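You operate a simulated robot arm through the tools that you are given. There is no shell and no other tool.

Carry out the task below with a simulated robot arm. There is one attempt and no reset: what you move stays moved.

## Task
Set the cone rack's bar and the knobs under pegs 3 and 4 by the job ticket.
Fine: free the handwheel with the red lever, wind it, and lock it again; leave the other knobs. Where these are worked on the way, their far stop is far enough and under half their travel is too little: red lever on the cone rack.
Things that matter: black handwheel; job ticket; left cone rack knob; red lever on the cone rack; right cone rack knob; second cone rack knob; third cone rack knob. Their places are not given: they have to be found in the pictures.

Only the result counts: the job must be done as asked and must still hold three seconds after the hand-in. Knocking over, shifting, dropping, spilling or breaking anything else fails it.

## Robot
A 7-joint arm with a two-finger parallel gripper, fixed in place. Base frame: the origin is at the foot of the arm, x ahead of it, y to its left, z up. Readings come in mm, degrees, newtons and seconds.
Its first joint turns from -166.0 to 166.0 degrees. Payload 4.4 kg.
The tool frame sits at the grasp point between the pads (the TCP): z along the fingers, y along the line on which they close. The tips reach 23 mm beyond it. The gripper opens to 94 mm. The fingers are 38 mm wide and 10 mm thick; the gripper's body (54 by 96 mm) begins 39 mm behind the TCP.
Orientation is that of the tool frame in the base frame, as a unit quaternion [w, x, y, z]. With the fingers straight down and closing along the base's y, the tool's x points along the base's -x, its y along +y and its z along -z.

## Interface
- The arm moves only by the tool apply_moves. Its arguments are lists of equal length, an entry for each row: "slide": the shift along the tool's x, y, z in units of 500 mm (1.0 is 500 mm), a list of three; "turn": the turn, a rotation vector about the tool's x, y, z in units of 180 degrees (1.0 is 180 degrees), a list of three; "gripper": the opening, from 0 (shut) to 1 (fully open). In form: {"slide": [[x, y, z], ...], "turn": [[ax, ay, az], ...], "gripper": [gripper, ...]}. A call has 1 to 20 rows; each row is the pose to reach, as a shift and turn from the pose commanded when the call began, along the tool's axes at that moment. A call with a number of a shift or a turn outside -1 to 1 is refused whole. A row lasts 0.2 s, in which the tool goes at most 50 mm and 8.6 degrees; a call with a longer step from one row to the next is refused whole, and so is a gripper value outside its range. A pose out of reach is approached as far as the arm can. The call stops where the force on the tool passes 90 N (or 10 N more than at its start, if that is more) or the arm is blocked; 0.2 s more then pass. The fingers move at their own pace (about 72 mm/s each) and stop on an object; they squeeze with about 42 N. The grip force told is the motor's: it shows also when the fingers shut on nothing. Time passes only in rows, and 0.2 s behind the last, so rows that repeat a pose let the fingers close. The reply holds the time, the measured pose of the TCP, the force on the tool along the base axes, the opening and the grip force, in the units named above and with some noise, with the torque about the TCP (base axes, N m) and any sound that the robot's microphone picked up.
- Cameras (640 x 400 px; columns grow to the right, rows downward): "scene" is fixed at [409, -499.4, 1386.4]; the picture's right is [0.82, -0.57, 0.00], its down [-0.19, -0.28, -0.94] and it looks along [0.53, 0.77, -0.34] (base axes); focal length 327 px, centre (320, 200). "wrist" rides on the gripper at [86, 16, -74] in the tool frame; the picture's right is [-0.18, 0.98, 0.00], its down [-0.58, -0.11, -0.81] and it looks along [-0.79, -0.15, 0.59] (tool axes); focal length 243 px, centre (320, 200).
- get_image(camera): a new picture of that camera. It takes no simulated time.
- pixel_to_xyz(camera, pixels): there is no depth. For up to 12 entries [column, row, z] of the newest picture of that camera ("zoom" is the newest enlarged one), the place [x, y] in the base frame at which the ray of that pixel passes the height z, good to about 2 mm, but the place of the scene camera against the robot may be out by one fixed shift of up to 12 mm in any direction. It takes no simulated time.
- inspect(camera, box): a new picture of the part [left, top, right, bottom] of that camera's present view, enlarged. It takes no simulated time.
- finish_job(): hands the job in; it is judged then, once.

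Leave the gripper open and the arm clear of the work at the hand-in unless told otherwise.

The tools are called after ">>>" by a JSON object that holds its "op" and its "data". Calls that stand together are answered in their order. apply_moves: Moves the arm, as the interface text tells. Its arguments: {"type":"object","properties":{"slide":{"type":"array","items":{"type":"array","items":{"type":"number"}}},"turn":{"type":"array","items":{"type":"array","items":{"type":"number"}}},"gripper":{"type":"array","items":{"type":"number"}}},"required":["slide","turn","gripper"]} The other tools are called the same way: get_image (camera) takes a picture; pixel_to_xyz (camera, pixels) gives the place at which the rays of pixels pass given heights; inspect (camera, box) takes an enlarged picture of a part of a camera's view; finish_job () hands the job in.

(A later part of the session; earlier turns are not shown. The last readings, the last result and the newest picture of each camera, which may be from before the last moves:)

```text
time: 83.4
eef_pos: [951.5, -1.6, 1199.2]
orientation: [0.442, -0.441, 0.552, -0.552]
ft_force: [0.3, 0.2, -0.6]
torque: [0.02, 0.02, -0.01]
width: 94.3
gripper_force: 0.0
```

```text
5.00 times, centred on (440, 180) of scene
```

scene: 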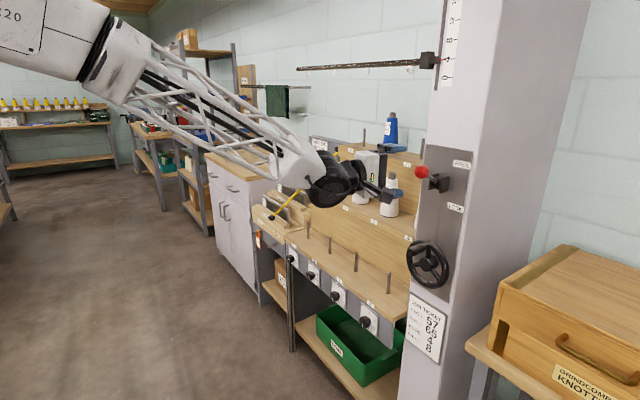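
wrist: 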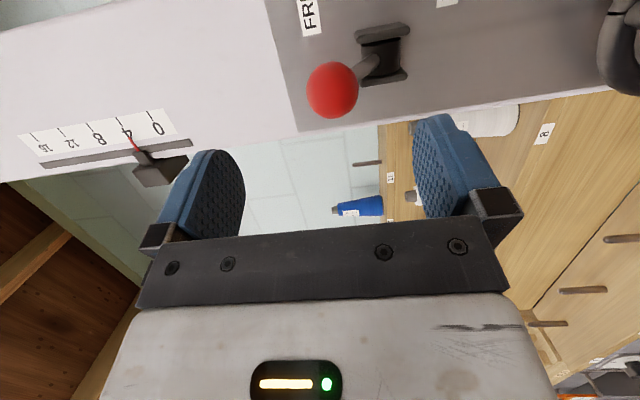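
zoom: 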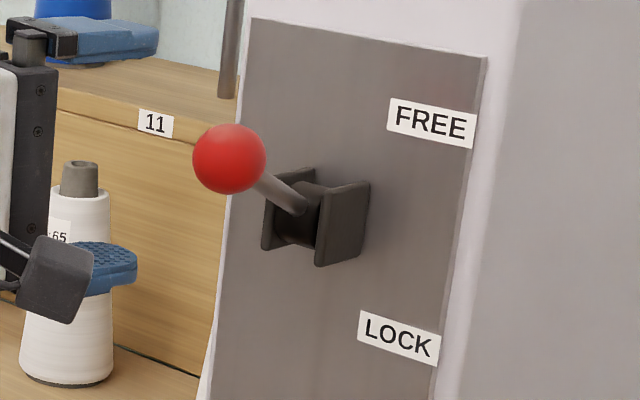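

Lever stands at FREE and holds. Now I lower the tool 200 mm to the wheel's height at the standoff and look.

>>> {"op": "apply_moves", "data": {"slide": [[0.0017, 0.0796, -0.0021], [0.0034, 0.1592, -0.0042], [0.005, 0.2388, -0.0062], [0.0067, 0.3184, -0.0083], [0.0084, 0.398, -0.0104], [0.0084, 0.398, -0.0104]], "turn": [[0, 0, 0], [0, 0, 0], [0, 0, 0], [0, 0, 0], [0, 0, 0], [0, 0, 0]], "gripper": [1, 1, 1, 1, 1, 1]}}

>>> {"op": "get_image", "data": {"camera": "wrist"}}

>>> {"op": "get_image", "data": {"camera": "scene"}}

```text
time: 84.8
eef_pos: [942.3, -3.1, 999.6]
orientation: [0.442, -0.442, 0.553, -0.552]
ft_force: [-0.4, 0.2, 0.6]
torque: [0.0, 0.02, 0.0]
width: 94.1
gripper_force: 0.1
```

```text
taken
```

wrist: 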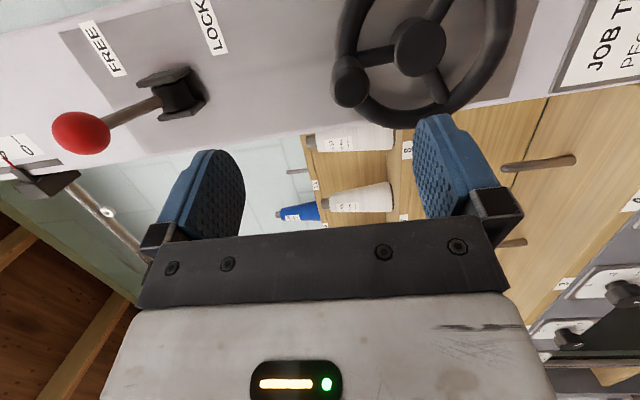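

```text
taken
```

scene: 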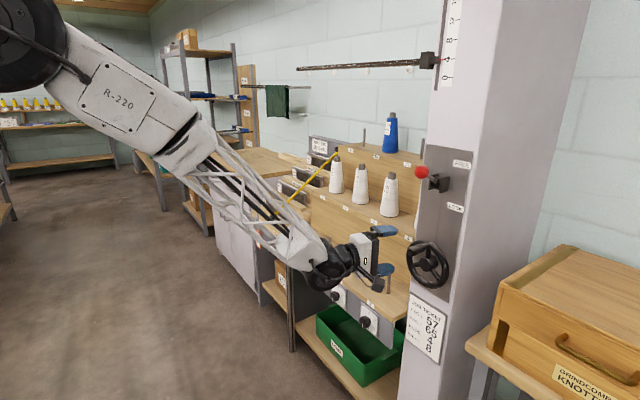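

The handle's end is visible at about (350,88) and the hub at (418,47). I zoom and compute rays.

>>> {"op": "inspect", "data": {"camera": "wrist", "box": [310, 0, 530, 140]}}

>>> {"op": "pixel_to_xyz", "data": {"camera": "wrist", "pixels": [[350, 86, 970], [350, 86, 975], [350, 86, 980], [418, 47, 915], [418, 47, 920], [418, 47, 925]]}}

```text
2.86 times, centred on (420, 70) of wrist
```

zoom: 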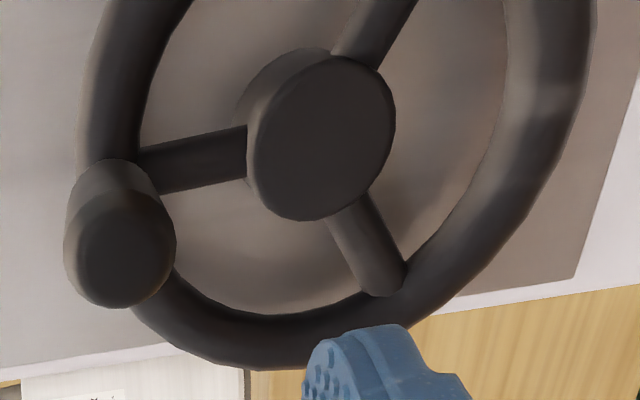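

```text
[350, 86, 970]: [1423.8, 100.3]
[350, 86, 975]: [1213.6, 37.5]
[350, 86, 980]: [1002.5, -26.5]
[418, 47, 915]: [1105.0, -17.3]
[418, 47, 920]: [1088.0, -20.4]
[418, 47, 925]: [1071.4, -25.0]
```

Handle axis ≈ y -19.5, z 979.5, its tip near x 1024, diameter ~26 mm; hub ≈ (1078, -18.5, 921). I advance so the handle sits between the open fingers, TCP at about (1042, -19.5, 979.5).

>>> {"op": "apply_moves", "data": {"slide": [[-0.0118, 0.0402, 0.0618], [-0.0118, 0.0402, 0.1318], [-0.0118, 0.0402, 0.2018], [-0.0118, 0.0402, 0.2018]], "turn": [[0, 0, 0], [0, 0, 0], [0, 0, 0], [0, 0, 0]], "gripper": [1, 1, 1, 1]}}

>>> {"op": "get_image", "data": {"camera": "wrist"}}

>>> {"op": "inspect", "data": {"camera": "scene", "box": [370, 190, 500, 320]}}

```text
time: 85.8
eef_pos: [1043.0, -18.0, 979.6]
orientation: [0.442, -0.442, 0.553, -0.551]
ft_force: [0.1, 0.7, 0.2]
torque: [0.01, -0.01, -0.01]
width: 93.9
gripper_force: 0.2
```

```text
taken
```

wrist: 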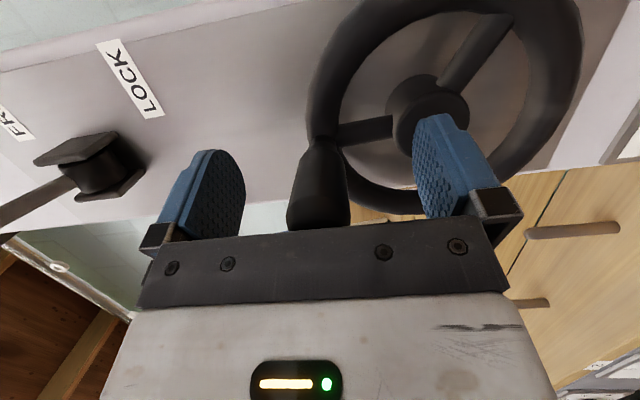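

```text
3.08 times, centred on (435, 255) of scene
```

zoom: 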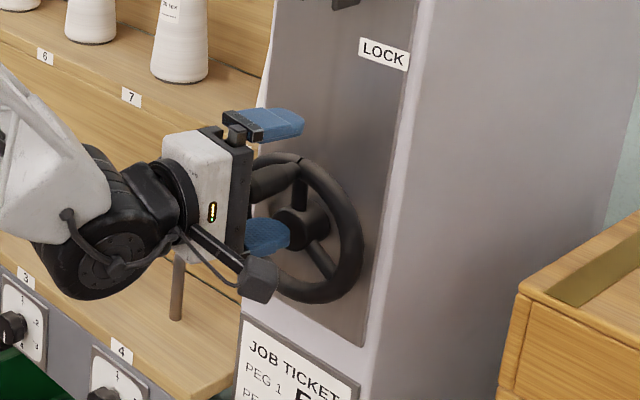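

The handle lies between the fingers (column ~318). I close on it.

>>> {"op": "apply_moves", "data": {"slide": [[0, 0, 0], [0, 0, 0], [0, 0, 0], [0, 0, 0], [0, 0, 0]], "turn": [[0, 0, 0], [0, 0, 0], [0, 0, 0], [0, 0, 0], [0, 0, 0]], "gripper": [0, 0, 0, 0, 0]}}

>>> {"op": "get_image", "data": {"camera": "wrist"}}

```text
time: 87.0
eef_pos: [1044.0, -19.1, 980.2]
orientation: [0.442, -0.442, 0.552, -0.552]
ft_force: [3.9, 1.3, -7.9]
torque: [-0.01, -1.15, -0.19]
width: 24.4
gripper_force: 44.5
```

```text
taken
```

wrist: 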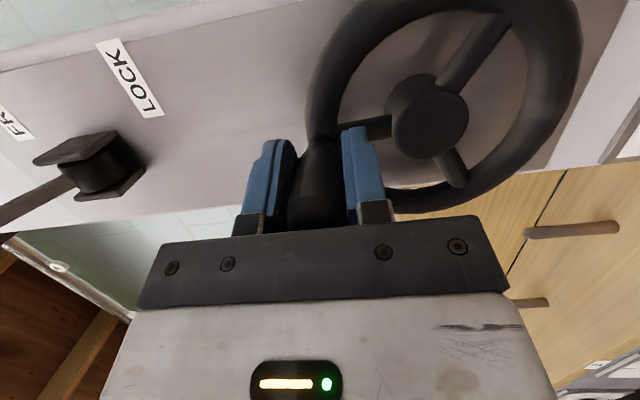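

Handle gripped at 24.4 mm. I try winding clockwise (toward -y) through 30° on a 58.5 mm radius and watch the force.

>>> {"op": "apply_moves", "data": {"slide": [[0.0149, 0.001, 0.0034], [0.0295, 0.004, 0.0067], [0.0437, 0.0089, 0.0099], [0.057, 0.0157, 0.0129]], "turn": [[0, 0, 0], [0, 0, 0], [0, 0, 0], [0, 0, 0]], "gripper": [0, 0, 0, 0]}}

>>> {"op": "inspect", "data": {"camera": "scene", "box": [410, 0, 500, 100]}}

>>> {"op": "inspect", "data": {"camera": "scene", "box": [370, 190, 500, 320]}}

```text
time: 88.0
eef_pos: [1043.8, -49.7, 970.7]
orientation: [0.441, -0.442, 0.554, -0.552]
ft_force: [-16.9, 8.2, -7.7]
torque: [0.02, -1.16, -1.04]
width: 24.4
gripper_force: 45.0
```

```text
4.00 times, centred on (455, 50) of scene
```

zoom: 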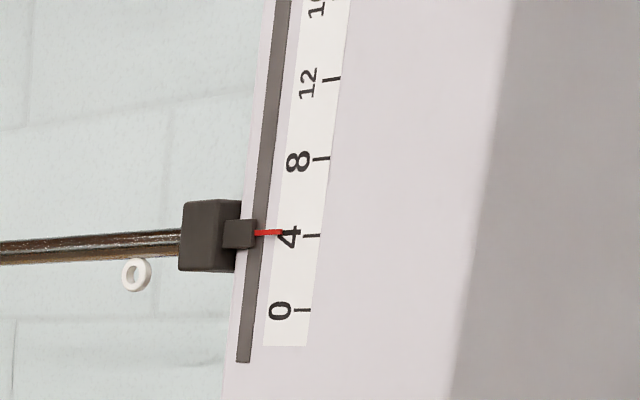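

```text
3.08 times, centred on (435, 255) of scene
```

zoom: 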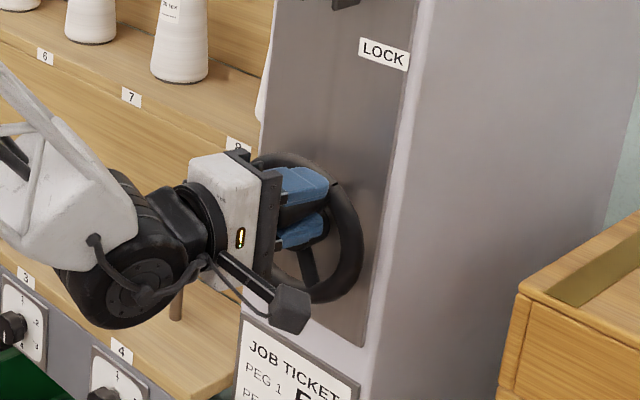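

The wheel turned with low force and the red pointer moved up a little (from 4.0 to roughly 4.4), so clockwise raises the bar at about 5 cm per turn. I continue from 30° to 90°.

>>> {"op": "apply_moves", "data": {"slide": [[0.0124, 0.0085, 0.0028], [0.0236, 0.0186, 0.0053], [0.0335, 0.0301, 0.0076], [0.0417, 0.0428, 0.0094], [0.0484, 0.0565, 0.0109], [0.0532, 0.071, 0.012], [0.0561, 0.0861, 0.0126], [0.057, 0.1013, 0.0129]], "turn": [[0, 0, 0], [0, 0, 0], [0, 0, 0], [0, 0, 0], [0, 0, 0], [0, 0, 0], [0, 0, 0], [0, 0, 0]], "gripper": [0, 0, 0, 0, 0, 0, 0, 0]}}

>>> {"op": "get_image", "data": {"camera": "wrist"}}

>>> {"op": "inspect", "data": {"camera": "scene", "box": [410, 0, 500, 100]}}

>>> {"op": "inspect", "data": {"camera": "scene", "box": [370, 190, 500, 320]}}

```text
time: 89.8
eef_pos: [1044.1, -77.6, 924.2]
orientation: [-0.441, 0.441, -0.552, 0.553]
ft_force: [11.6, 17.5, 2.3]
torque: [-0.01, 0.13, -0.14]
width: 24.1
gripper_force: 44.6
```

```text
taken
```

wrist: 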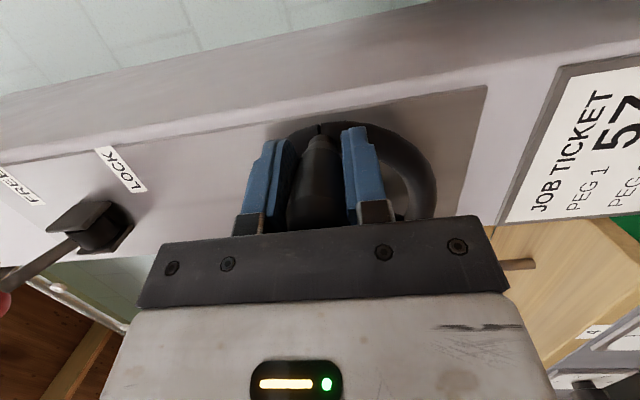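

```text
4.00 times, centred on (455, 50) of scene
```

zoom: 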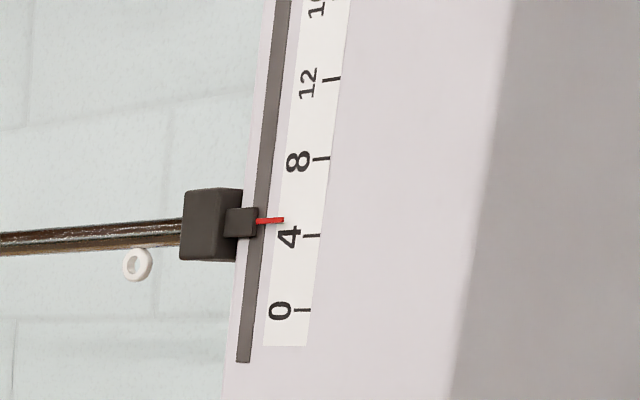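

```text
3.08 times, centred on (435, 255) of scene
```

zoom: 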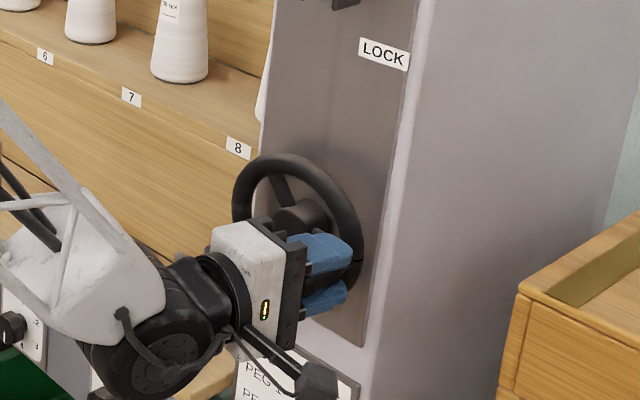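

Pointer moved 18 px of the 78 px needed after 90°, so total winding is about 390°. Center refit: (y -19, z 922), r 57.5. I continue from 90° to 180°.

>>> {"op": "apply_moves", "data": {"slide": [[-0.002, 0.015, -0.0004], [-0.0058, 0.0298, -0.0013], [-0.0105, 0.044, -0.0024], [-0.017, 0.0575, -0.0038], [-0.0251, 0.07, -0.0057], [-0.0348, 0.0813, -0.0078], [-0.0458, 0.0912, -0.0103], [-0.058, 0.0996, -0.0131], [-0.0712, 0.1062, -0.0161], [-0.085, 0.111, -0.0192], [-0.0995, 0.114, -0.0224], [-0.1141, 0.115, -0.0257]], "turn": [[0, 0, 0], [0, 0, 0], [0, 0, 0], [0, 0, 0], [0, 0, 0], [0, 0, 0], [0, 0, 0], [0, 0, 0], [0, 0, 0], [0, 0, 0], [0, 0, 0], [0, 0, 0]], "gripper": [0, 0, 0, 0, 0, 0, 0, 0, 0, 0, 0, 0]}}

>>> {"op": "get_image", "data": {"camera": "wrist"}}

>>> {"op": "inspect", "data": {"camera": "scene", "box": [410, 0, 500, 100]}}

>>> {"op": "get_image", "data": {"camera": "scene"}}

```text
time: 92.4
eef_pos: [1041.5, -21.4, 860.3]
orientation: [0.44, -0.444, 0.554, -0.55]
ft_force: [23.3, -5.9, -65.6]
torque: [0.11, -2.22, 0.91]
width: 24.8
gripper_force: 44.8
```

```text
taken
```

wrist: 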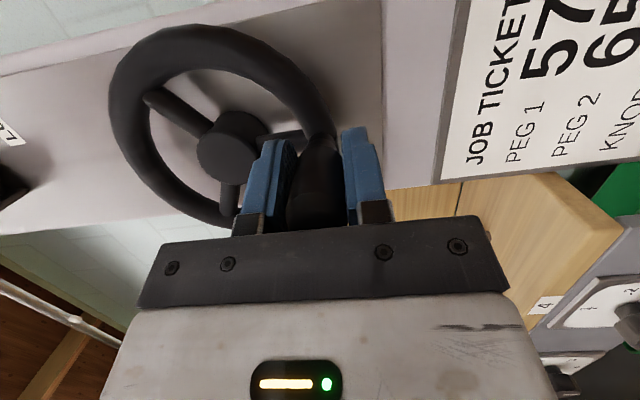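

```text
4.00 times, centred on (455, 50) of scene
```

zoom: 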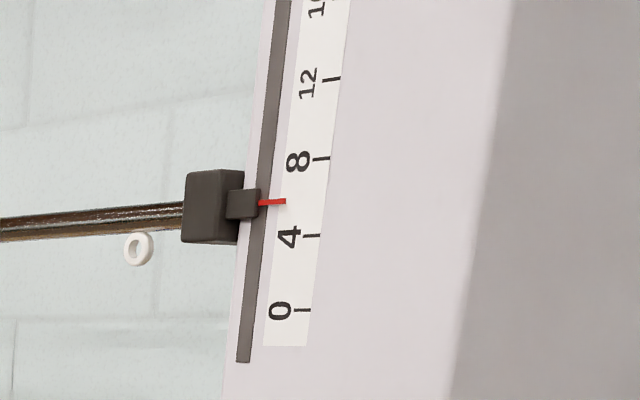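

```text
taken
```

scene: 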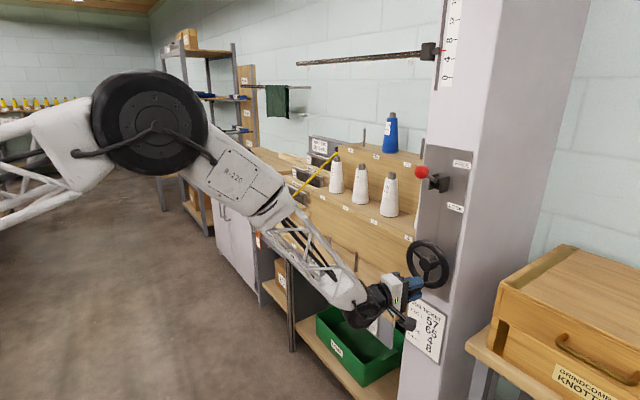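

Half a turn done: pointer is at about 5.9. The 65 N load tells me the true centre is nearer (y -16.5, z 919.5) with r 60, so I follow that circle from 180° to 270°.

>>> {"op": "apply_moves", "data": {"slide": [[-0.0203, 0.0072, -0.0046], [-0.0353, 0.0042, -0.008], [-0.0499, -0.001, -0.0113], [-0.0636, -0.0078, -0.0143], [-0.0762, -0.0166, -0.0172], [-0.0878, -0.027, -0.0198], [-0.0979, -0.0388, -0.0221], [-0.1065, -0.0518, -0.024]], "turn": [[0, 0, 0], [0, 0, 0], [0, 0, 0], [0, 0, 0], [0, 0, 0], [0, 0, 0], [0, 0, 0], [0, 0, 0]], "gripper": [0, 0, 0, 0, 0, 0, 0, 0]}}

>>> {"op": "get_image", "data": {"camera": "wrist"}}

>>> {"op": "inspect", "data": {"camera": "scene", "box": [410, 0, 500, 100]}}

>>> {"op": "inspect", "data": {"camera": "scene", "box": [340, 200, 470, 330]}}

```text
time: 94.2
eef_pos: [1045.0, 32.9, 891.8]
orientation: [-0.442, 0.441, -0.552, 0.553]
ft_force: [-17.3, 24.1, -15.2]
torque: [0.0, 0.67, 0.17]
width: 24.0
gripper_force: 44.9
```

```text
taken
```

wrist: 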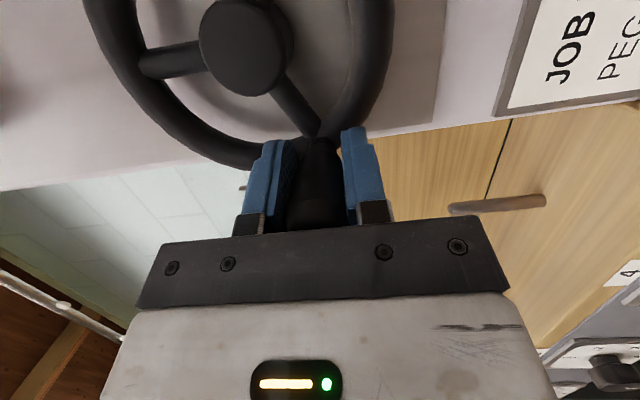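

```text
4.00 times, centred on (455, 50) of scene
```

zoom: 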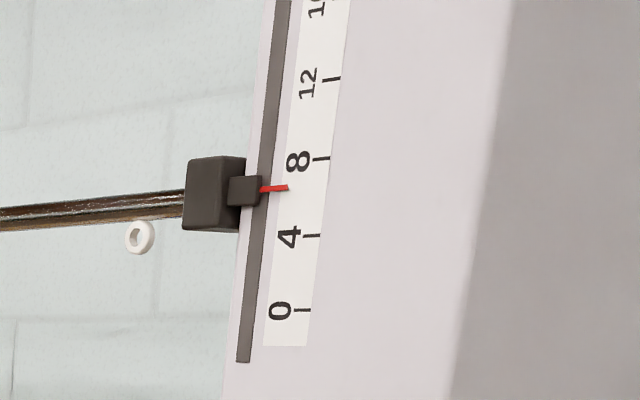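

```text
3.08 times, centred on (405, 265) of scene
```

zoom: 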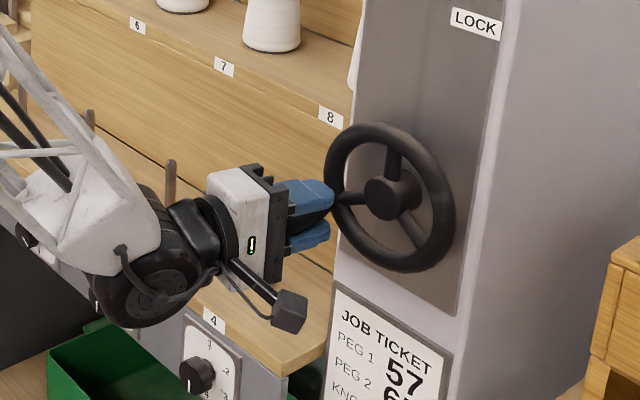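

Pointer at about 6.6 after 240°. Handle still well held; I continue from 240° to 300°.

>>> {"op": "apply_moves", "data": {"slide": [[-0.0066, -0.014, -0.0015], [-0.0117, -0.029, -0.0026], [-0.0146, -0.0444, -0.0033], [-0.0156, -0.06, -0.0035], [-0.0146, -0.0756, -0.0033], [-0.0117, -0.091, -0.0026], [-0.0066, -0.106, -0.0015], [0, -0.12, 0]], "turn": [[0, 0, 0], [0, 0, 0], [0, 0, 0], [0, 0, 0], [0, 0, 0], [0, 0, 0], [0, 0, 0], [0, 0, 0]], "gripper": [0, 0, 0, 0, 0, 0, 0, 0]}}

>>> {"op": "inspect", "data": {"camera": "scene", "box": [410, 0, 500, 100]}}

>>> {"op": "get_image", "data": {"camera": "wrist"}}

```text
time: 96.0
eef_pos: [1043.1, 32.2, 950.0]
orientation: [0.442, -0.441, 0.553, -0.552]
ft_force: [27.7, -13.7, -11.4]
torque: [0.0, -1.15, -0.17]
width: 24.4
gripper_force: 45.0
```

```text
4.00 times, centred on (455, 50) of scene
```

zoom: 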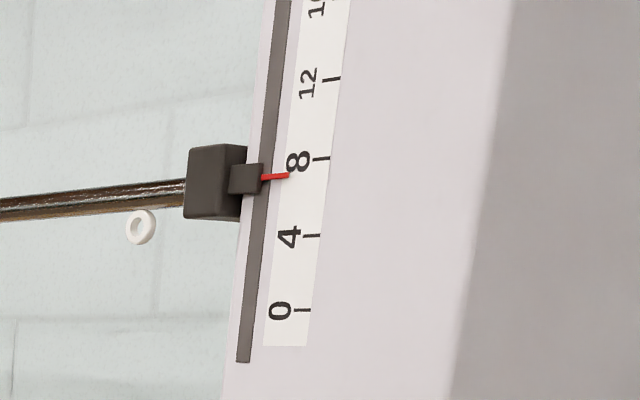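

```text
taken
```

wrist: 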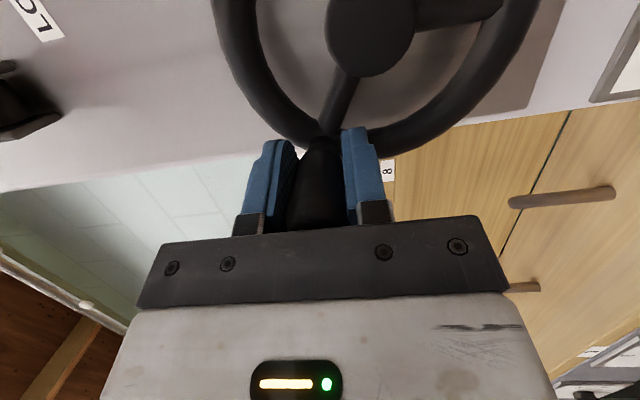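

Pointer at about 7.4 after 300°. I continue to about 345° (estimated 7.9) before taking a precise reading.

>>> {"op": "apply_moves", "data": {"slide": [[0.0086, -0.013, 0.0019], [0.0187, -0.0248, 0.0042], [0.0302, -0.0352, 0.0068], [0.0429, -0.044, 0.0097], [0.0566, -0.0508, 0.0128], [0.0712, -0.056, 0.0161]], "turn": [[0, 0, 0], [0, 0, 0], [0, 0, 0], [0, 0, 0], [0, 0, 0], [0, 0, 0]], "gripper": [0, 0, 0, 0, 0, 0]}}

>>> {"op": "inspect", "data": {"camera": "scene", "box": [425, 20, 465, 70]}}

>>> {"op": "get_image", "data": {"camera": "wrist"}}

```text
time: 97.4
eef_pos: [1042.7, -2.8, 978.2]
orientation: [0.44, -0.442, 0.553, -0.552]
ft_force: [-25.8, 2.7, -4.4]
torque: [0.04, -0.97, 0.18]
width: 24.3
gripper_force: 44.9
```

```text
8.00 times, centred on (445, 45) of scene
```

zoom: 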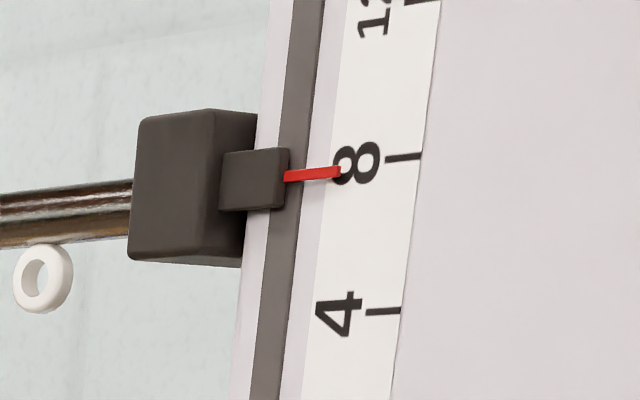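

```text
taken
```

wrist: 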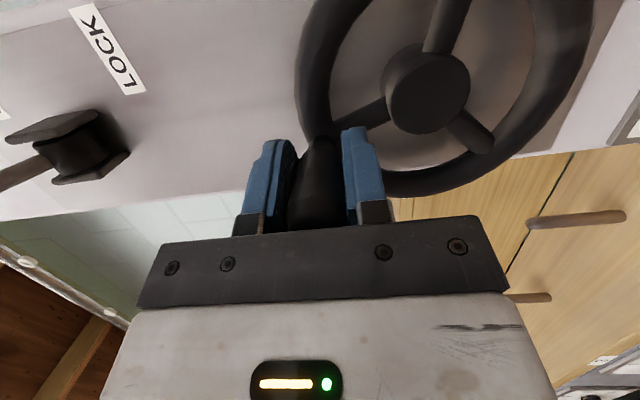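

Reading is about 7.7–7.8 at 345°; the rate is about 93° per cm, so roughly 27° more. I continue to 372°.

>>> {"op": "apply_moves", "data": {"slide": [[0.015, -0.003, 0.0034], [0.0302, -0.004, 0.0068], [0.0456, -0.003, 0.0103], [0.0546, -0.0014, 0.0123], [0.0546, -0.0014, 0.0123]], "turn": [[0, 0, 0], [0, 0, 0], [0, 0, 0], [0, 0, 0], [0, 0, 0]], "gripper": [0, 0, 0, 0, 0]}}

>>> {"op": "inspect", "data": {"camera": "scene", "box": [425, 20, 465, 70]}}

```text
time: 98.6
eef_pos: [1043.9, -30.5, 978.3]
orientation: [0.442, -0.442, 0.552, -0.552]
ft_force: [-30.4, 1.6, 5.4]
torque: [0.03, -0.24, 0.49]
width: 24.2
gripper_force: 45.1
```

```text
8.00 times, centred on (445, 45) of scene
```

zoom: 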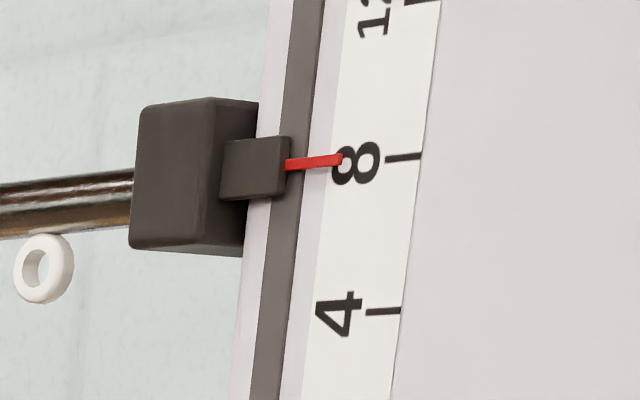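

Pointer now lines up with 8 (about 8.0 after allowing for parallax). I release the handle, back out, and check that it stays.

>>> {"op": "apply_moves", "data": {"slide": [[0, 0, 0], [0, 0, 0], [0, 0, 0], [0, 0, 0], [0, 0, -0.08], [0, 0, -0.16], [0, 0, -0.2]], "turn": [[0, 0, 0], [0, 0, 0], [0, 0, 0], [0, 0, 0], [0, 0, 0], [0, 0, 0], [0, 0, 0]], "gripper": [1, 1, 1, 1, 1, 1, 1]}}

>>> {"op": "inspect", "data": {"camera": "scene", "box": [425, 20, 465, 70]}}

>>> {"op": "get_image", "data": {"camera": "wrist"}}

>>> {"op": "get_image", "data": {"camera": "scene"}}

```text
time: 100.2
eef_pos: [947.9, -8.7, 976.7]
orientation: [0.441, -0.442, 0.553, -0.552]
ft_force: [-0.2, 0.9, 0.3]
torque: [-0.01, 0.03, -0.01]
width: 93.8
gripper_force: 0.0
```

```text
8.00 times, centred on (445, 45) of scene
```

zoom: 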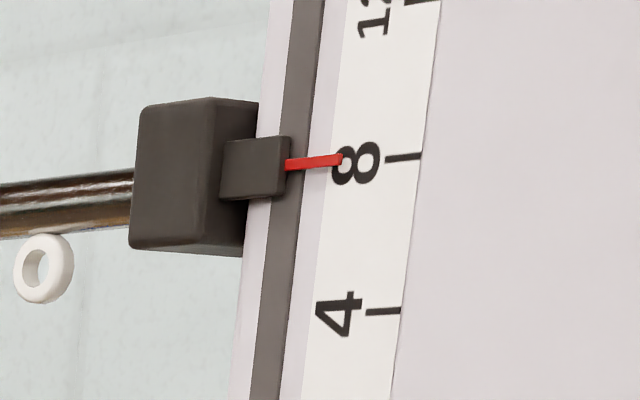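

```text
taken
```

wrist: 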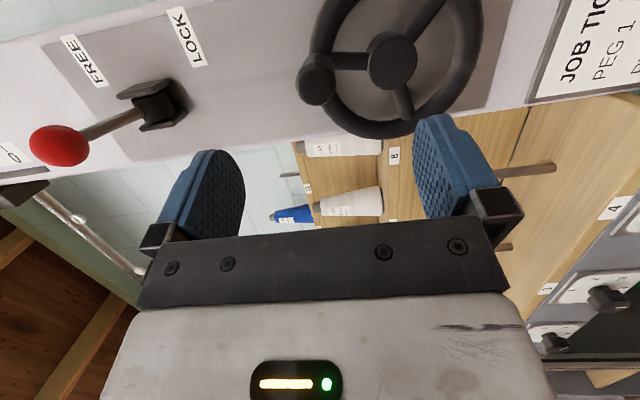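

```text
taken
```

scene: 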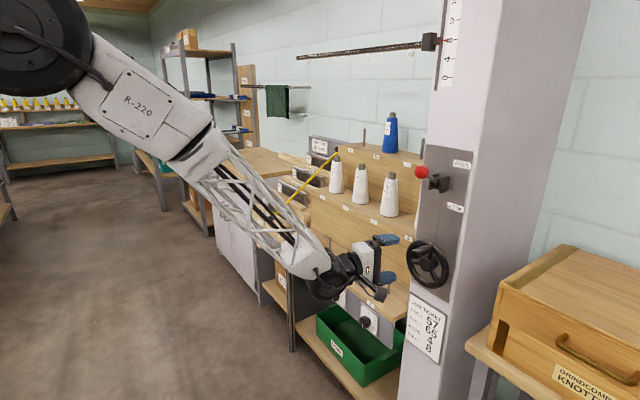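

The bar holds at 8 with the handle released. For a parallax-free reading I raise the wrist camera to the pointer's height, staying clear of the lever and the bar.

>>> {"op": "apply_moves", "data": {"slide": [[0.018, -0.0891, -0.0049], [0.0361, -0.1782, -0.0097], [0.0541, -0.2673, -0.0146], [0.0721, -0.3564, -0.0195], [0.0902, -0.4455, -0.0244], [0.1082, -0.5345, -0.0292], [0.1263, -0.6236, -0.0341], [0.1443, -0.7127, -0.039], [0.1623, -0.8018, -0.0439], [0.1804, -0.8909, -0.0487], [0.1984, -0.98, -0.0536], [0.1984, -0.98, -0.0536]], "turn": [[0, 0, 0], [0, 0, 0], [0, 0, 0], [0, 0, 0], [0, 0, 0], [0, 0, 0], [0, 0, 0], [0, 0, 0], [0, 0, 0], [0, 0, 0], [0, 0, 0], [0, 0, 0]], "gripper": [1, 1, 1, 1, 1, 1, 1, 1, 1, 1, 1, 1]}}

>>> {"op": "get_image", "data": {"camera": "wrist"}}

>>> {"op": "get_image", "data": {"camera": "scene"}}

```text
time: 102.8
eef_pos: [897.5, -99.9, 1467.4]
orientation: [-0.441, 0.441, -0.552, 0.553]
ft_force: [-0.6, -0.3, 0.6]
torque: [0.01, -0.03, -0.03]
width: 93.8
gripper_force: 0.0
```

```text
taken
```

wrist: 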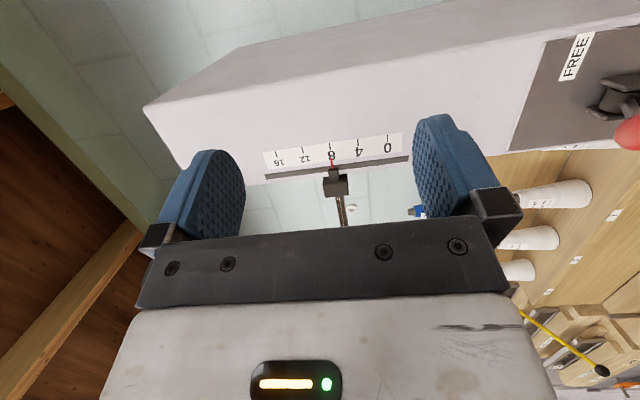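

```text
taken
```

scene: 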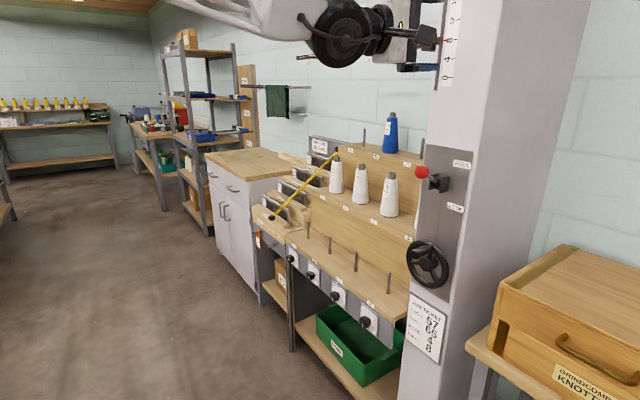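

The scale and red pointer are visible at (332,155), almost centred. I zoom in for the reading.

>>> {"op": "inspect", "data": {"camera": "wrist", "box": [300, 125, 370, 185]}}

>>> {"op": "inspect", "data": {"camera": "wrist", "box": [260, 120, 410, 210]}}

```text
6.67 times, centred on (335, 155) of wrist
```

zoom: 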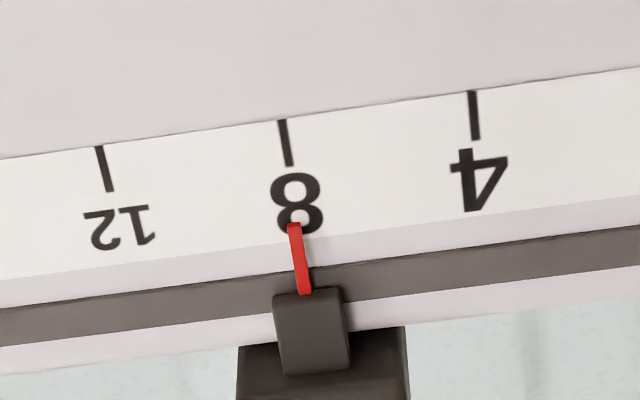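

```text
4.27 times, centred on (335, 165) of wrist
```

zoom: 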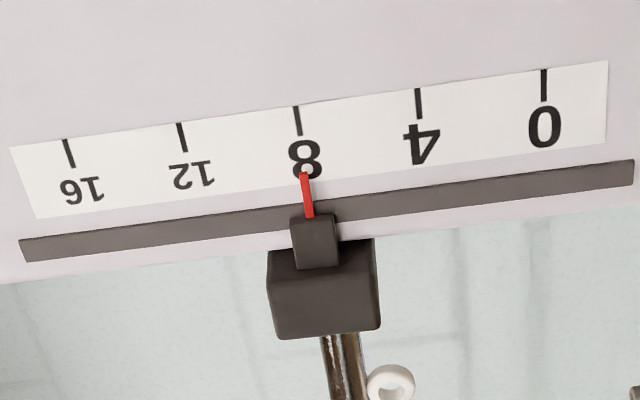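

The pointer appears slightly above the 8 tick (about 8.1). I raise the camera 21 mm to the exact pointer height to remove parallax.

>>> {"op": "apply_moves", "data": {"slide": [[0, -0.042, 0], [0, -0.042, 0]], "turn": [[0, 0, 0], [0, 0, 0]], "gripper": [1, 1]}}

>>> {"op": "inspect", "data": {"camera": "wrist", "box": [310, 125, 380, 185]}}

```text
time: 103.4
eef_pos: [897.8, -100.7, 1489.1]
orientation: [0.441, -0.442, 0.553, -0.552]
ft_force: [0.1, -0.3, 0.1]
torque: [-0.02, 0.0, 0.0]
width: 94.0
gripper_force: 0.1
```

```text
6.67 times, centred on (345, 155) of wrist
```

zoom: 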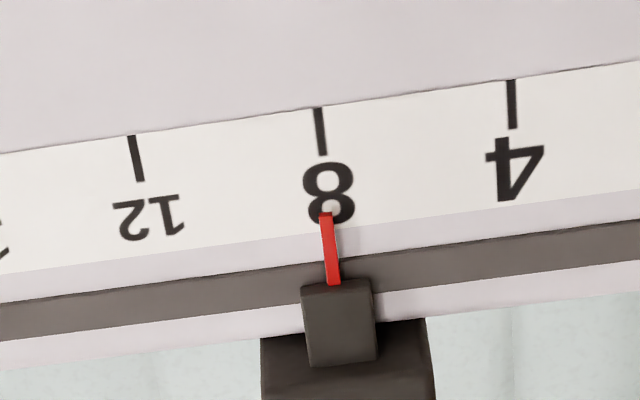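

At pointer height the reading is about 8.1 cm (roughly 0.8 mm high). I'll take the small trim: go back to the handle and turn it back about 8.5°. First I return down the same path.

>>> {"op": "apply_moves", "data": {"slide": [[0, 0.042, 0], [0, 0.042, 0]], "turn": [[0, 0, 0], [0, 0, 0]], "gripper": [1, 1]}}

>>> {"op": "apply_moves", "data": {"slide": [[-0.018, 0.0891, 0.0049], [-0.0361, 0.1782, 0.0097], [-0.0541, 0.2673, 0.0146], [-0.0721, 0.3564, 0.0195], [-0.0902, 0.4455, 0.0244], [-0.1082, 0.5345, 0.0292], [-0.1263, 0.6236, 0.0341], [-0.1443, 0.7127, 0.039], [-0.1623, 0.8018, 0.0439], [-0.1804, 0.8909, 0.0487], [-0.1984, 0.98, 0.0536], [-0.1984, 0.98, 0.0536]], "turn": [[0, 0, 0], [0, 0, 0], [0, 0, 0], [0, 0, 0], [0, 0, 0], [0, 0, 0], [0, 0, 0], [0, 0, 0], [0, 0, 0], [0, 0, 0], [0, 0, 0], [0, 0, 0]], "gripper": [1, 1, 1, 1, 1, 1, 1, 1, 1, 1, 1, 1]}}

>>> {"op": "get_image", "data": {"camera": "wrist"}}

```text
time: 104.0
eef_pos: [897.8, -99.4, 1467.7]
orientation: [0.442, -0.442, 0.552, -0.551]
ft_force: [-0.3, -1.0, -0.1]
torque: [-0.02, 0.0, -0.02]
width: 94.0
gripper_force: 0.0
```

```text
time: 106.6
eef_pos: [945.7, -9.7, 979.6]
orientation: [-0.441, 0.441, -0.552, 0.553]
ft_force: [0.7, 0.8, 0.2]
torque: [0.01, 0.03, 0.0]
width: 94.2
gripper_force: 0.0
```

```text
taken
```

wrist: 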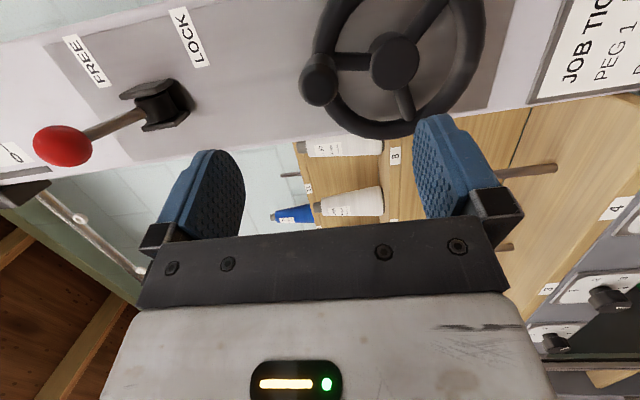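

Back at the standoff, handle at (318,82). I advance the same 100 mm along the fingers and close on the handle.

>>> {"op": "apply_moves", "data": {"slide": [[0, 0, 0.08], [0, 0, 0.16], [0, 0, 0.2], [0, 0, 0.2], [0, 0, 0.2], [0, 0, 0.2], [0, 0, 0.2], [0, 0, 0.2]], "turn": [[0, 0, 0], [0, 0, 0], [0, 0, 0], [0, 0, 0], [0, 0, 0], [0, 0, 0], [0, 0, 0], [0, 0, 0]], "gripper": [1, 1, 1, 1, 0, 0, 0, 0]}}

>>> {"op": "inspect", "data": {"camera": "scene", "box": [425, 20, 465, 70]}}

>>> {"op": "get_image", "data": {"camera": "wrist"}}

```text
time: 108.4
eef_pos: [1043.3, -30.6, 978.5]
orientation: [0.442, -0.442, 0.553, -0.552]
ft_force: [4.9, 1.3, -3.8]
torque: [0.02, -0.9, -0.28]
width: 24.4
gripper_force: 45.1
```

```text
8.00 times, centred on (445, 45) of scene
```

zoom: 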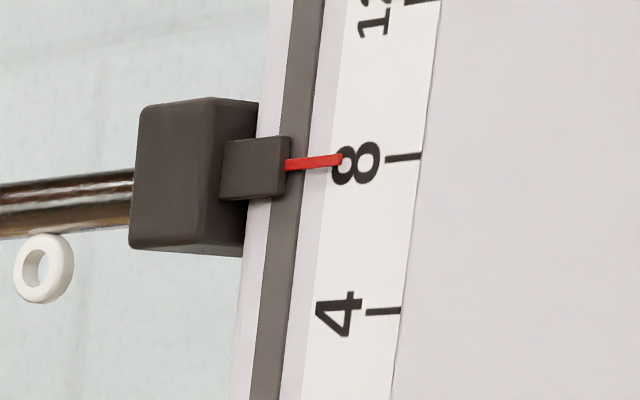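

```text
taken
```

wrist: 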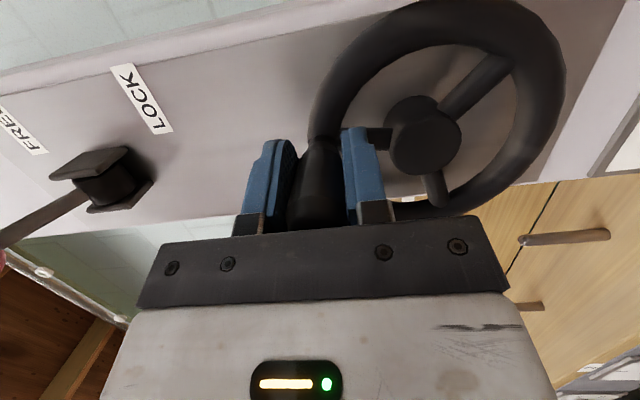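

Gripped without disturbing the reading. I turn back by 8.8 mm of arc (about 8.5°) and check.

>>> {"op": "apply_moves", "data": {"slide": [[-0.0086, -0.0014, -0.002], [-0.0172, -0.0024, -0.0039], [-0.0172, -0.0024, -0.0039], [-0.0172, -0.0024, -0.0039]], "turn": [[0, 0, 0], [0, 0, 0], [0, 0, 0], [0, 0, 0]], "gripper": [0, 0, 0, 0]}}

>>> {"op": "inspect", "data": {"camera": "scene", "box": [425, 20, 465, 70]}}

```text
time: 109.4
eef_pos: [1042.9, -23.5, 979.7]
orientation: [0.441, -0.443, 0.553, -0.551]
ft_force: [3.4, 0.4, -4.6]
torque: [0.02, -0.79, -0.99]
width: 24.5
gripper_force: 45.0
```

```text
8.00 times, centred on (445, 45) of scene
```

zoom: 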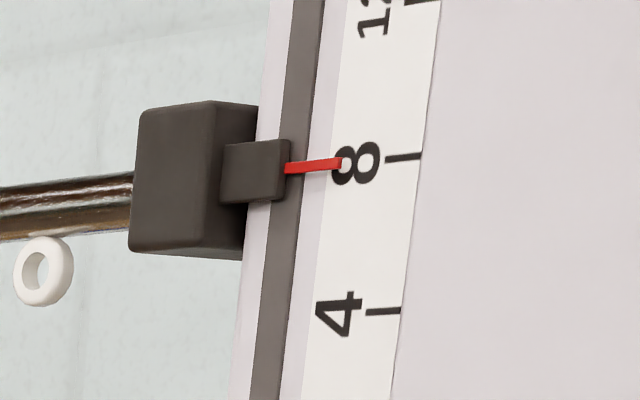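

Pointer moved down by about 0.1 cm and now sits on 8. I release and back out again.

>>> {"op": "apply_moves", "data": {"slide": [[0, 0, 0], [0, 0, 0], [0, 0, 0], [0, 0, 0], [0, 0, -0.08], [0, 0, -0.16], [0, 0, -0.2]], "turn": [[0, 0, 0], [0, 0, 0], [0, 0, 0], [0, 0, 0], [0, 0, 0], [0, 0, 0], [0, 0, 0]], "gripper": [1, 1, 1, 1, 1, 1, 1]}}

>>> {"op": "inspect", "data": {"camera": "scene", "box": [425, 20, 465, 70]}}

```text
time: 111.0
eef_pos: [945.7, -0.4, 980.8]
orientation: [0.442, -0.442, 0.552, -0.552]
ft_force: [0.5, -0.3, 0.0]
torque: [0.01, -0.04, 0.01]
width: 94.1
gripper_force: 0.0
```

```text
8.00 times, centred on (445, 45) of scene
```

zoom: 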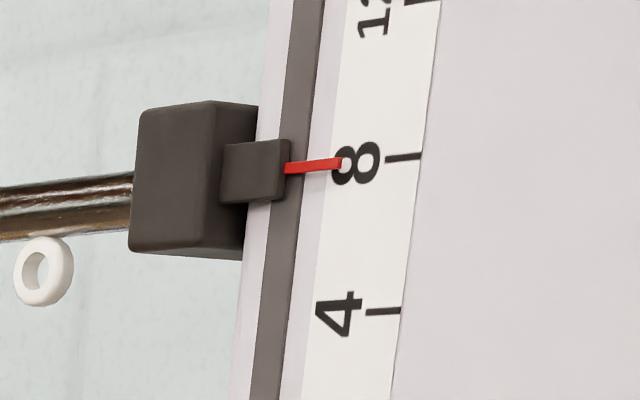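

Reading holds at 8. Now I rise 211 mm to the lever's height at the same standoff.

>>> {"op": "apply_moves", "data": {"slide": [[0, -0.0845, 0], [0, -0.169, 0], [0, -0.2535, 0], [0, -0.338, 0], [0, -0.4225, 0], [0, -0.4225, 0]], "turn": [[0, 0, 0], [0, 0, 0], [0, 0, 0], [0, 0, 0], [0, 0, 0], [0, 0, 0]], "gripper": [1, 1, 1, 1, 1, 1]}}

>>> {"op": "get_image", "data": {"camera": "wrist"}}

>>> {"op": "pixel_to_xyz", "data": {"camera": "wrist", "pixels": [[320, 90, 1185], [320, 90, 1190], [320, 90, 1195]]}}

```text
time: 112.4
eef_pos: [945.0, -2.6, 1189.5]
orientation: [0.441, -0.442, 0.553, -0.552]
ft_force: [-0.5, 0.2, 0.4]
torque: [-0.02, -0.02, -0.01]
width: 93.8
gripper_force: 0.0
```

```text
taken
```

wrist: 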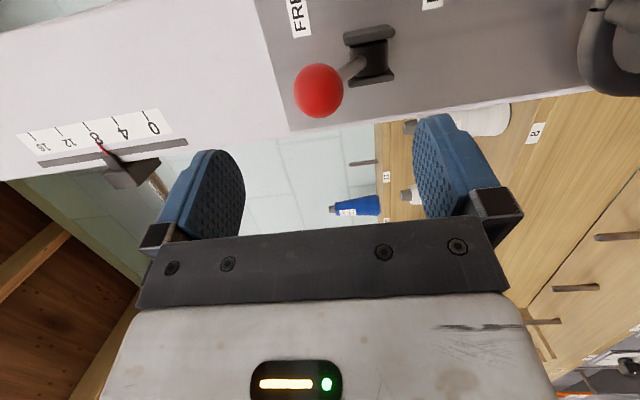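

```text
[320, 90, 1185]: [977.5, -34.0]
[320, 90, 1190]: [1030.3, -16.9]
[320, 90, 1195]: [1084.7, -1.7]
```

Ball at (319,91), level with the fingers' mid-plane at z≈1190. I advance 70 mm so the ball is between the fingers and narrow the opening to 44 mm.

>>> {"op": "apply_moves", "data": {"slide": [[-0.002, 0, 0.0467], [-0.004, 0, 0.0933], [-0.006, 0, 0.14], [-0.006, 0, 0.14], [-0.006, 0, 0.14], [-0.006, 0, 0.14]], "turn": [[0, 0, 0], [0, 0, 0], [0, 0, 0], [0, 0, 0], [0, 0, 0], [0, 0, 0]], "gripper": [1, 1, 1, 0.47, 0.47, 0.47]}}

>>> {"op": "get_image", "data": {"camera": "wrist"}}

```text
time: 113.8
eef_pos: [1015.3, -12.5, 1190.0]
orientation: [0.441, -0.442, 0.553, -0.551]
ft_force: [-0.8, 0.7, -0.1]
torque: [0.0, 0.01, 0.04]
width: 44.4
gripper_force: 0.1
```

```text
taken
```

wrist: 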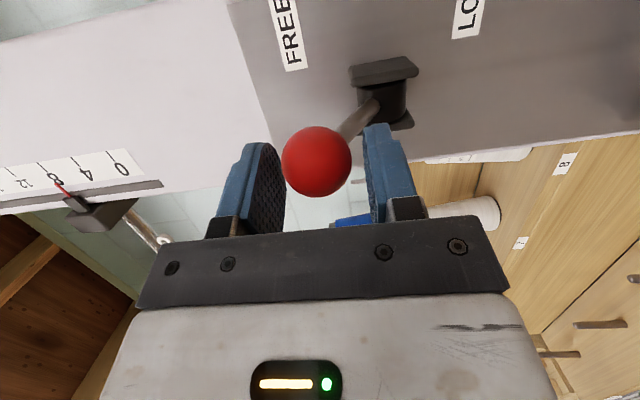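

The ball is between the fingers. I push it down along the arc to LOCK, going slightly past the expected stop.

>>> {"op": "apply_moves", "data": {"slide": [[0.0011, 0.02, -0.0049], [0.0026, 0.04, -0.0117], [0.0039, 0.06, -0.0172], [0.0045, 0.08, -0.0201], [0.0046, 0.1, -0.0207], [0.0042, 0.12, -0.0187], [0.0031, 0.14, -0.0137], [0.0018, 0.156, -0.0078], [0.0002, 0.172, -0.001], [-0.0004, 0.184, 0.002]], "turn": [[0, 0, 0], [0, 0, 0], [0, 0, 0], [0, 0, 0], [0, 0, 0], [0, 0, 0], [0, 0, 0], [0, 0, 0], [0, 0, 0], [0, 0, 0]], "gripper": [0.47, 0.47, 0.47, 0.47, 0.47, 0.47, 0.47, 0.47, 0.47, 0.47]}}

>>> {"op": "get_image", "data": {"camera": "wrist"}}

>>> {"op": "inspect", "data": {"camera": "scene", "box": [370, 140, 500, 270]}}

```text
time: 116.0
eef_pos: [1016.5, -13.2, 1102.3]
orientation: [0.442, -0.441, 0.553, -0.552]
ft_force: [-3.0, -0.3, 11.1]
torque: [-0.04, -0.17, -0.03]
width: 48.9
gripper_force: 5.1
```

```text
taken
```

wrist: 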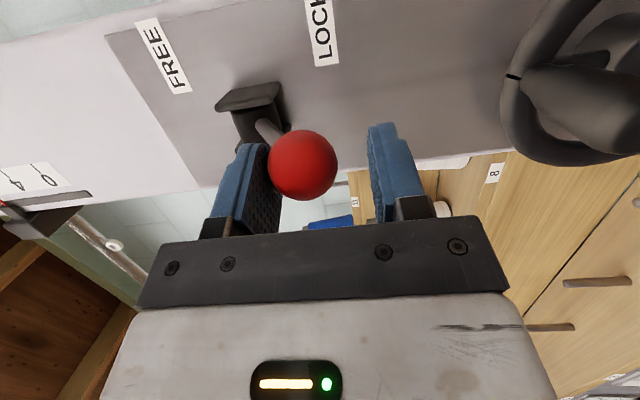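

```text
3.08 times, centred on (435, 205) of scene
```

zoom: 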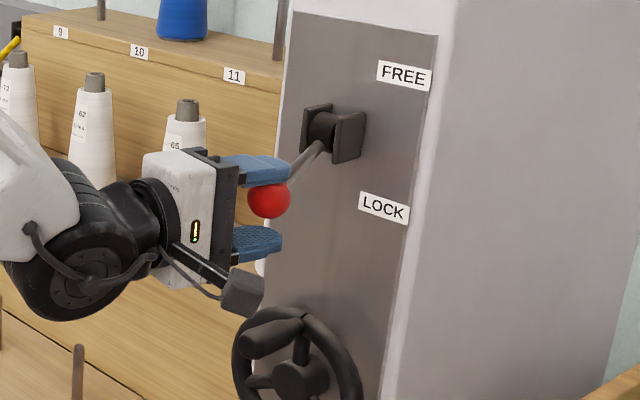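

The lever is down with an 11 N reaction and the fingers pressed open, ball height ≈1109 as at the start. I press 6 mm further to be sure it is home.

>>> {"op": "apply_moves", "data": {"slide": [[0, 0.006, 0], [0, 0.012, 0], [0, 0.012, 0]], "turn": [[0, 0, 0], [0, 0, 0], [0, 0, 0]], "gripper": [0.47, 0.47, 0.47]}}

>>> {"op": "inspect", "data": {"camera": "scene", "box": [400, 160, 470, 220]}}

```text
time: 116.8
eef_pos: [1017.3, -12.4, 1095.9]
orientation: [-0.443, 0.441, -0.552, 0.553]
ft_force: [8.6, -4.2, 34.0]
torque: [-0.09, 0.05, 0.04]
width: 58.9
gripper_force: 16.5
```

```text
6.67 times, centred on (435, 190) of scene
```

zoom: 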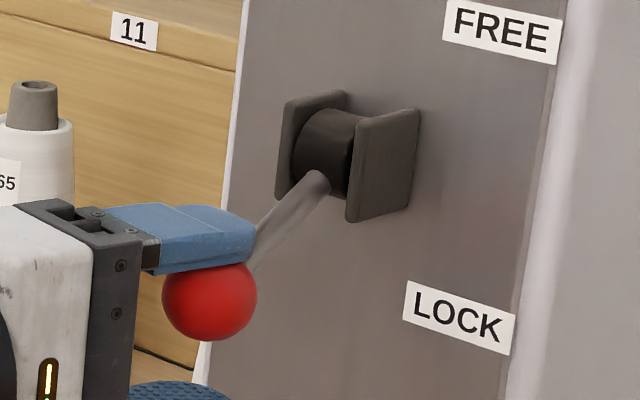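

The ball is at the same place as at the start (LOCK, hard against the stop). I ease up, open, and back out.

>>> {"op": "apply_moves", "data": {"slide": [[0, -0.014, 0], [0, -0.024, -0.004], [0, -0.024, -0.004], [0, -0.024, -0.004], [0, -0.024, -0.08], [0, -0.024, -0.16], [0, -0.024, -0.24], [0, -0.024, -0.3]], "turn": [[0, 0, 0], [0, 0, 0], [0, 0, 0], [0, 0, 0], [0, 0, 0], [0, 0, 0], [0, 0, 0], [0, 0, 0]], "gripper": [0.6, 1, 1, 1, 1, 1, 1, 1]}}

>>> {"op": "get_image", "data": {"camera": "scene"}}

>>> {"op": "inspect", "data": {"camera": "scene", "box": [400, 160, 470, 220]}}

>>> {"op": "inspect", "data": {"camera": "scene", "box": [425, 20, 465, 70]}}

>>> {"op": "inspect", "data": {"camera": "scene", "box": [270, 220, 410, 350]}}

```text
time: 118.6
eef_pos: [871.2, 18.8, 1105.7]
orientation: [0.441, -0.442, 0.553, -0.551]
ft_force: [0.2, -0.2, -0.4]
torque: [0.01, -0.02, 0.01]
width: 93.9
gripper_force: 0.1
```

```text
taken
```

scene: 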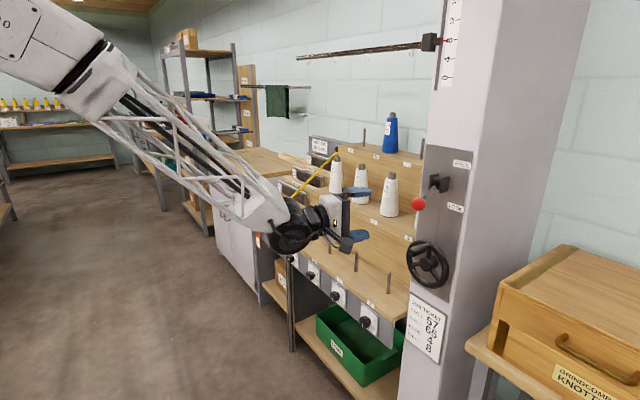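

```text
6.67 times, centred on (435, 190) of scene
```

zoom: 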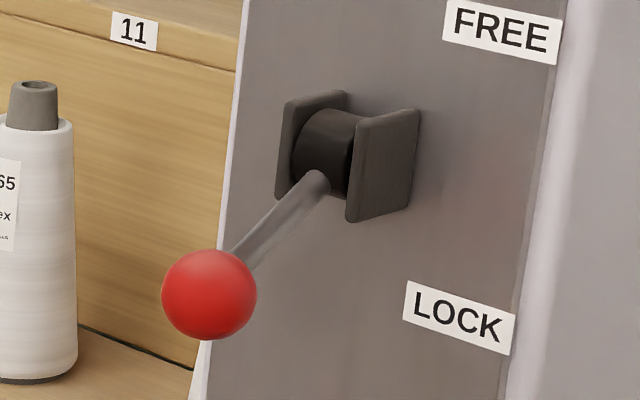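

```text
8.00 times, centred on (445, 45) of scene
```

zoom: 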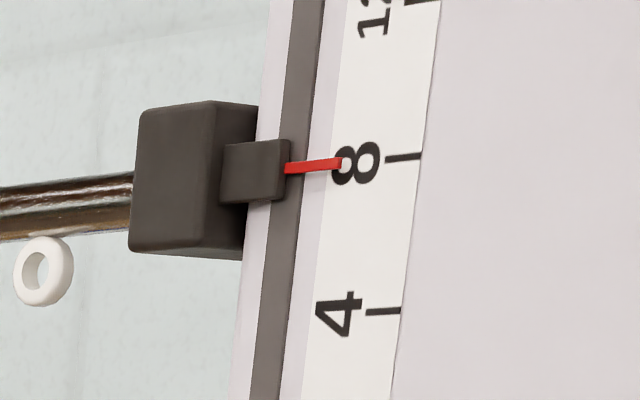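

```text
3.08 times, centred on (340, 285) of scene
```

zoom: 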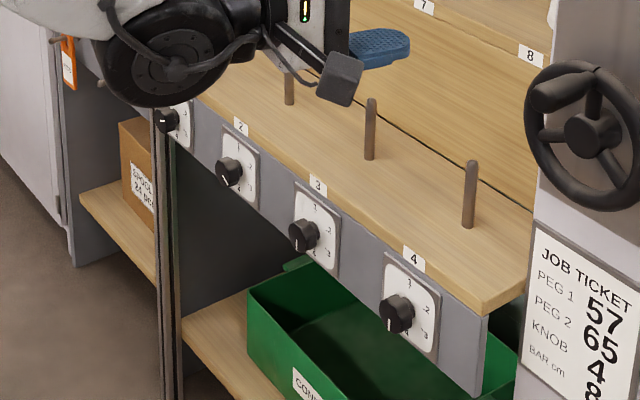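

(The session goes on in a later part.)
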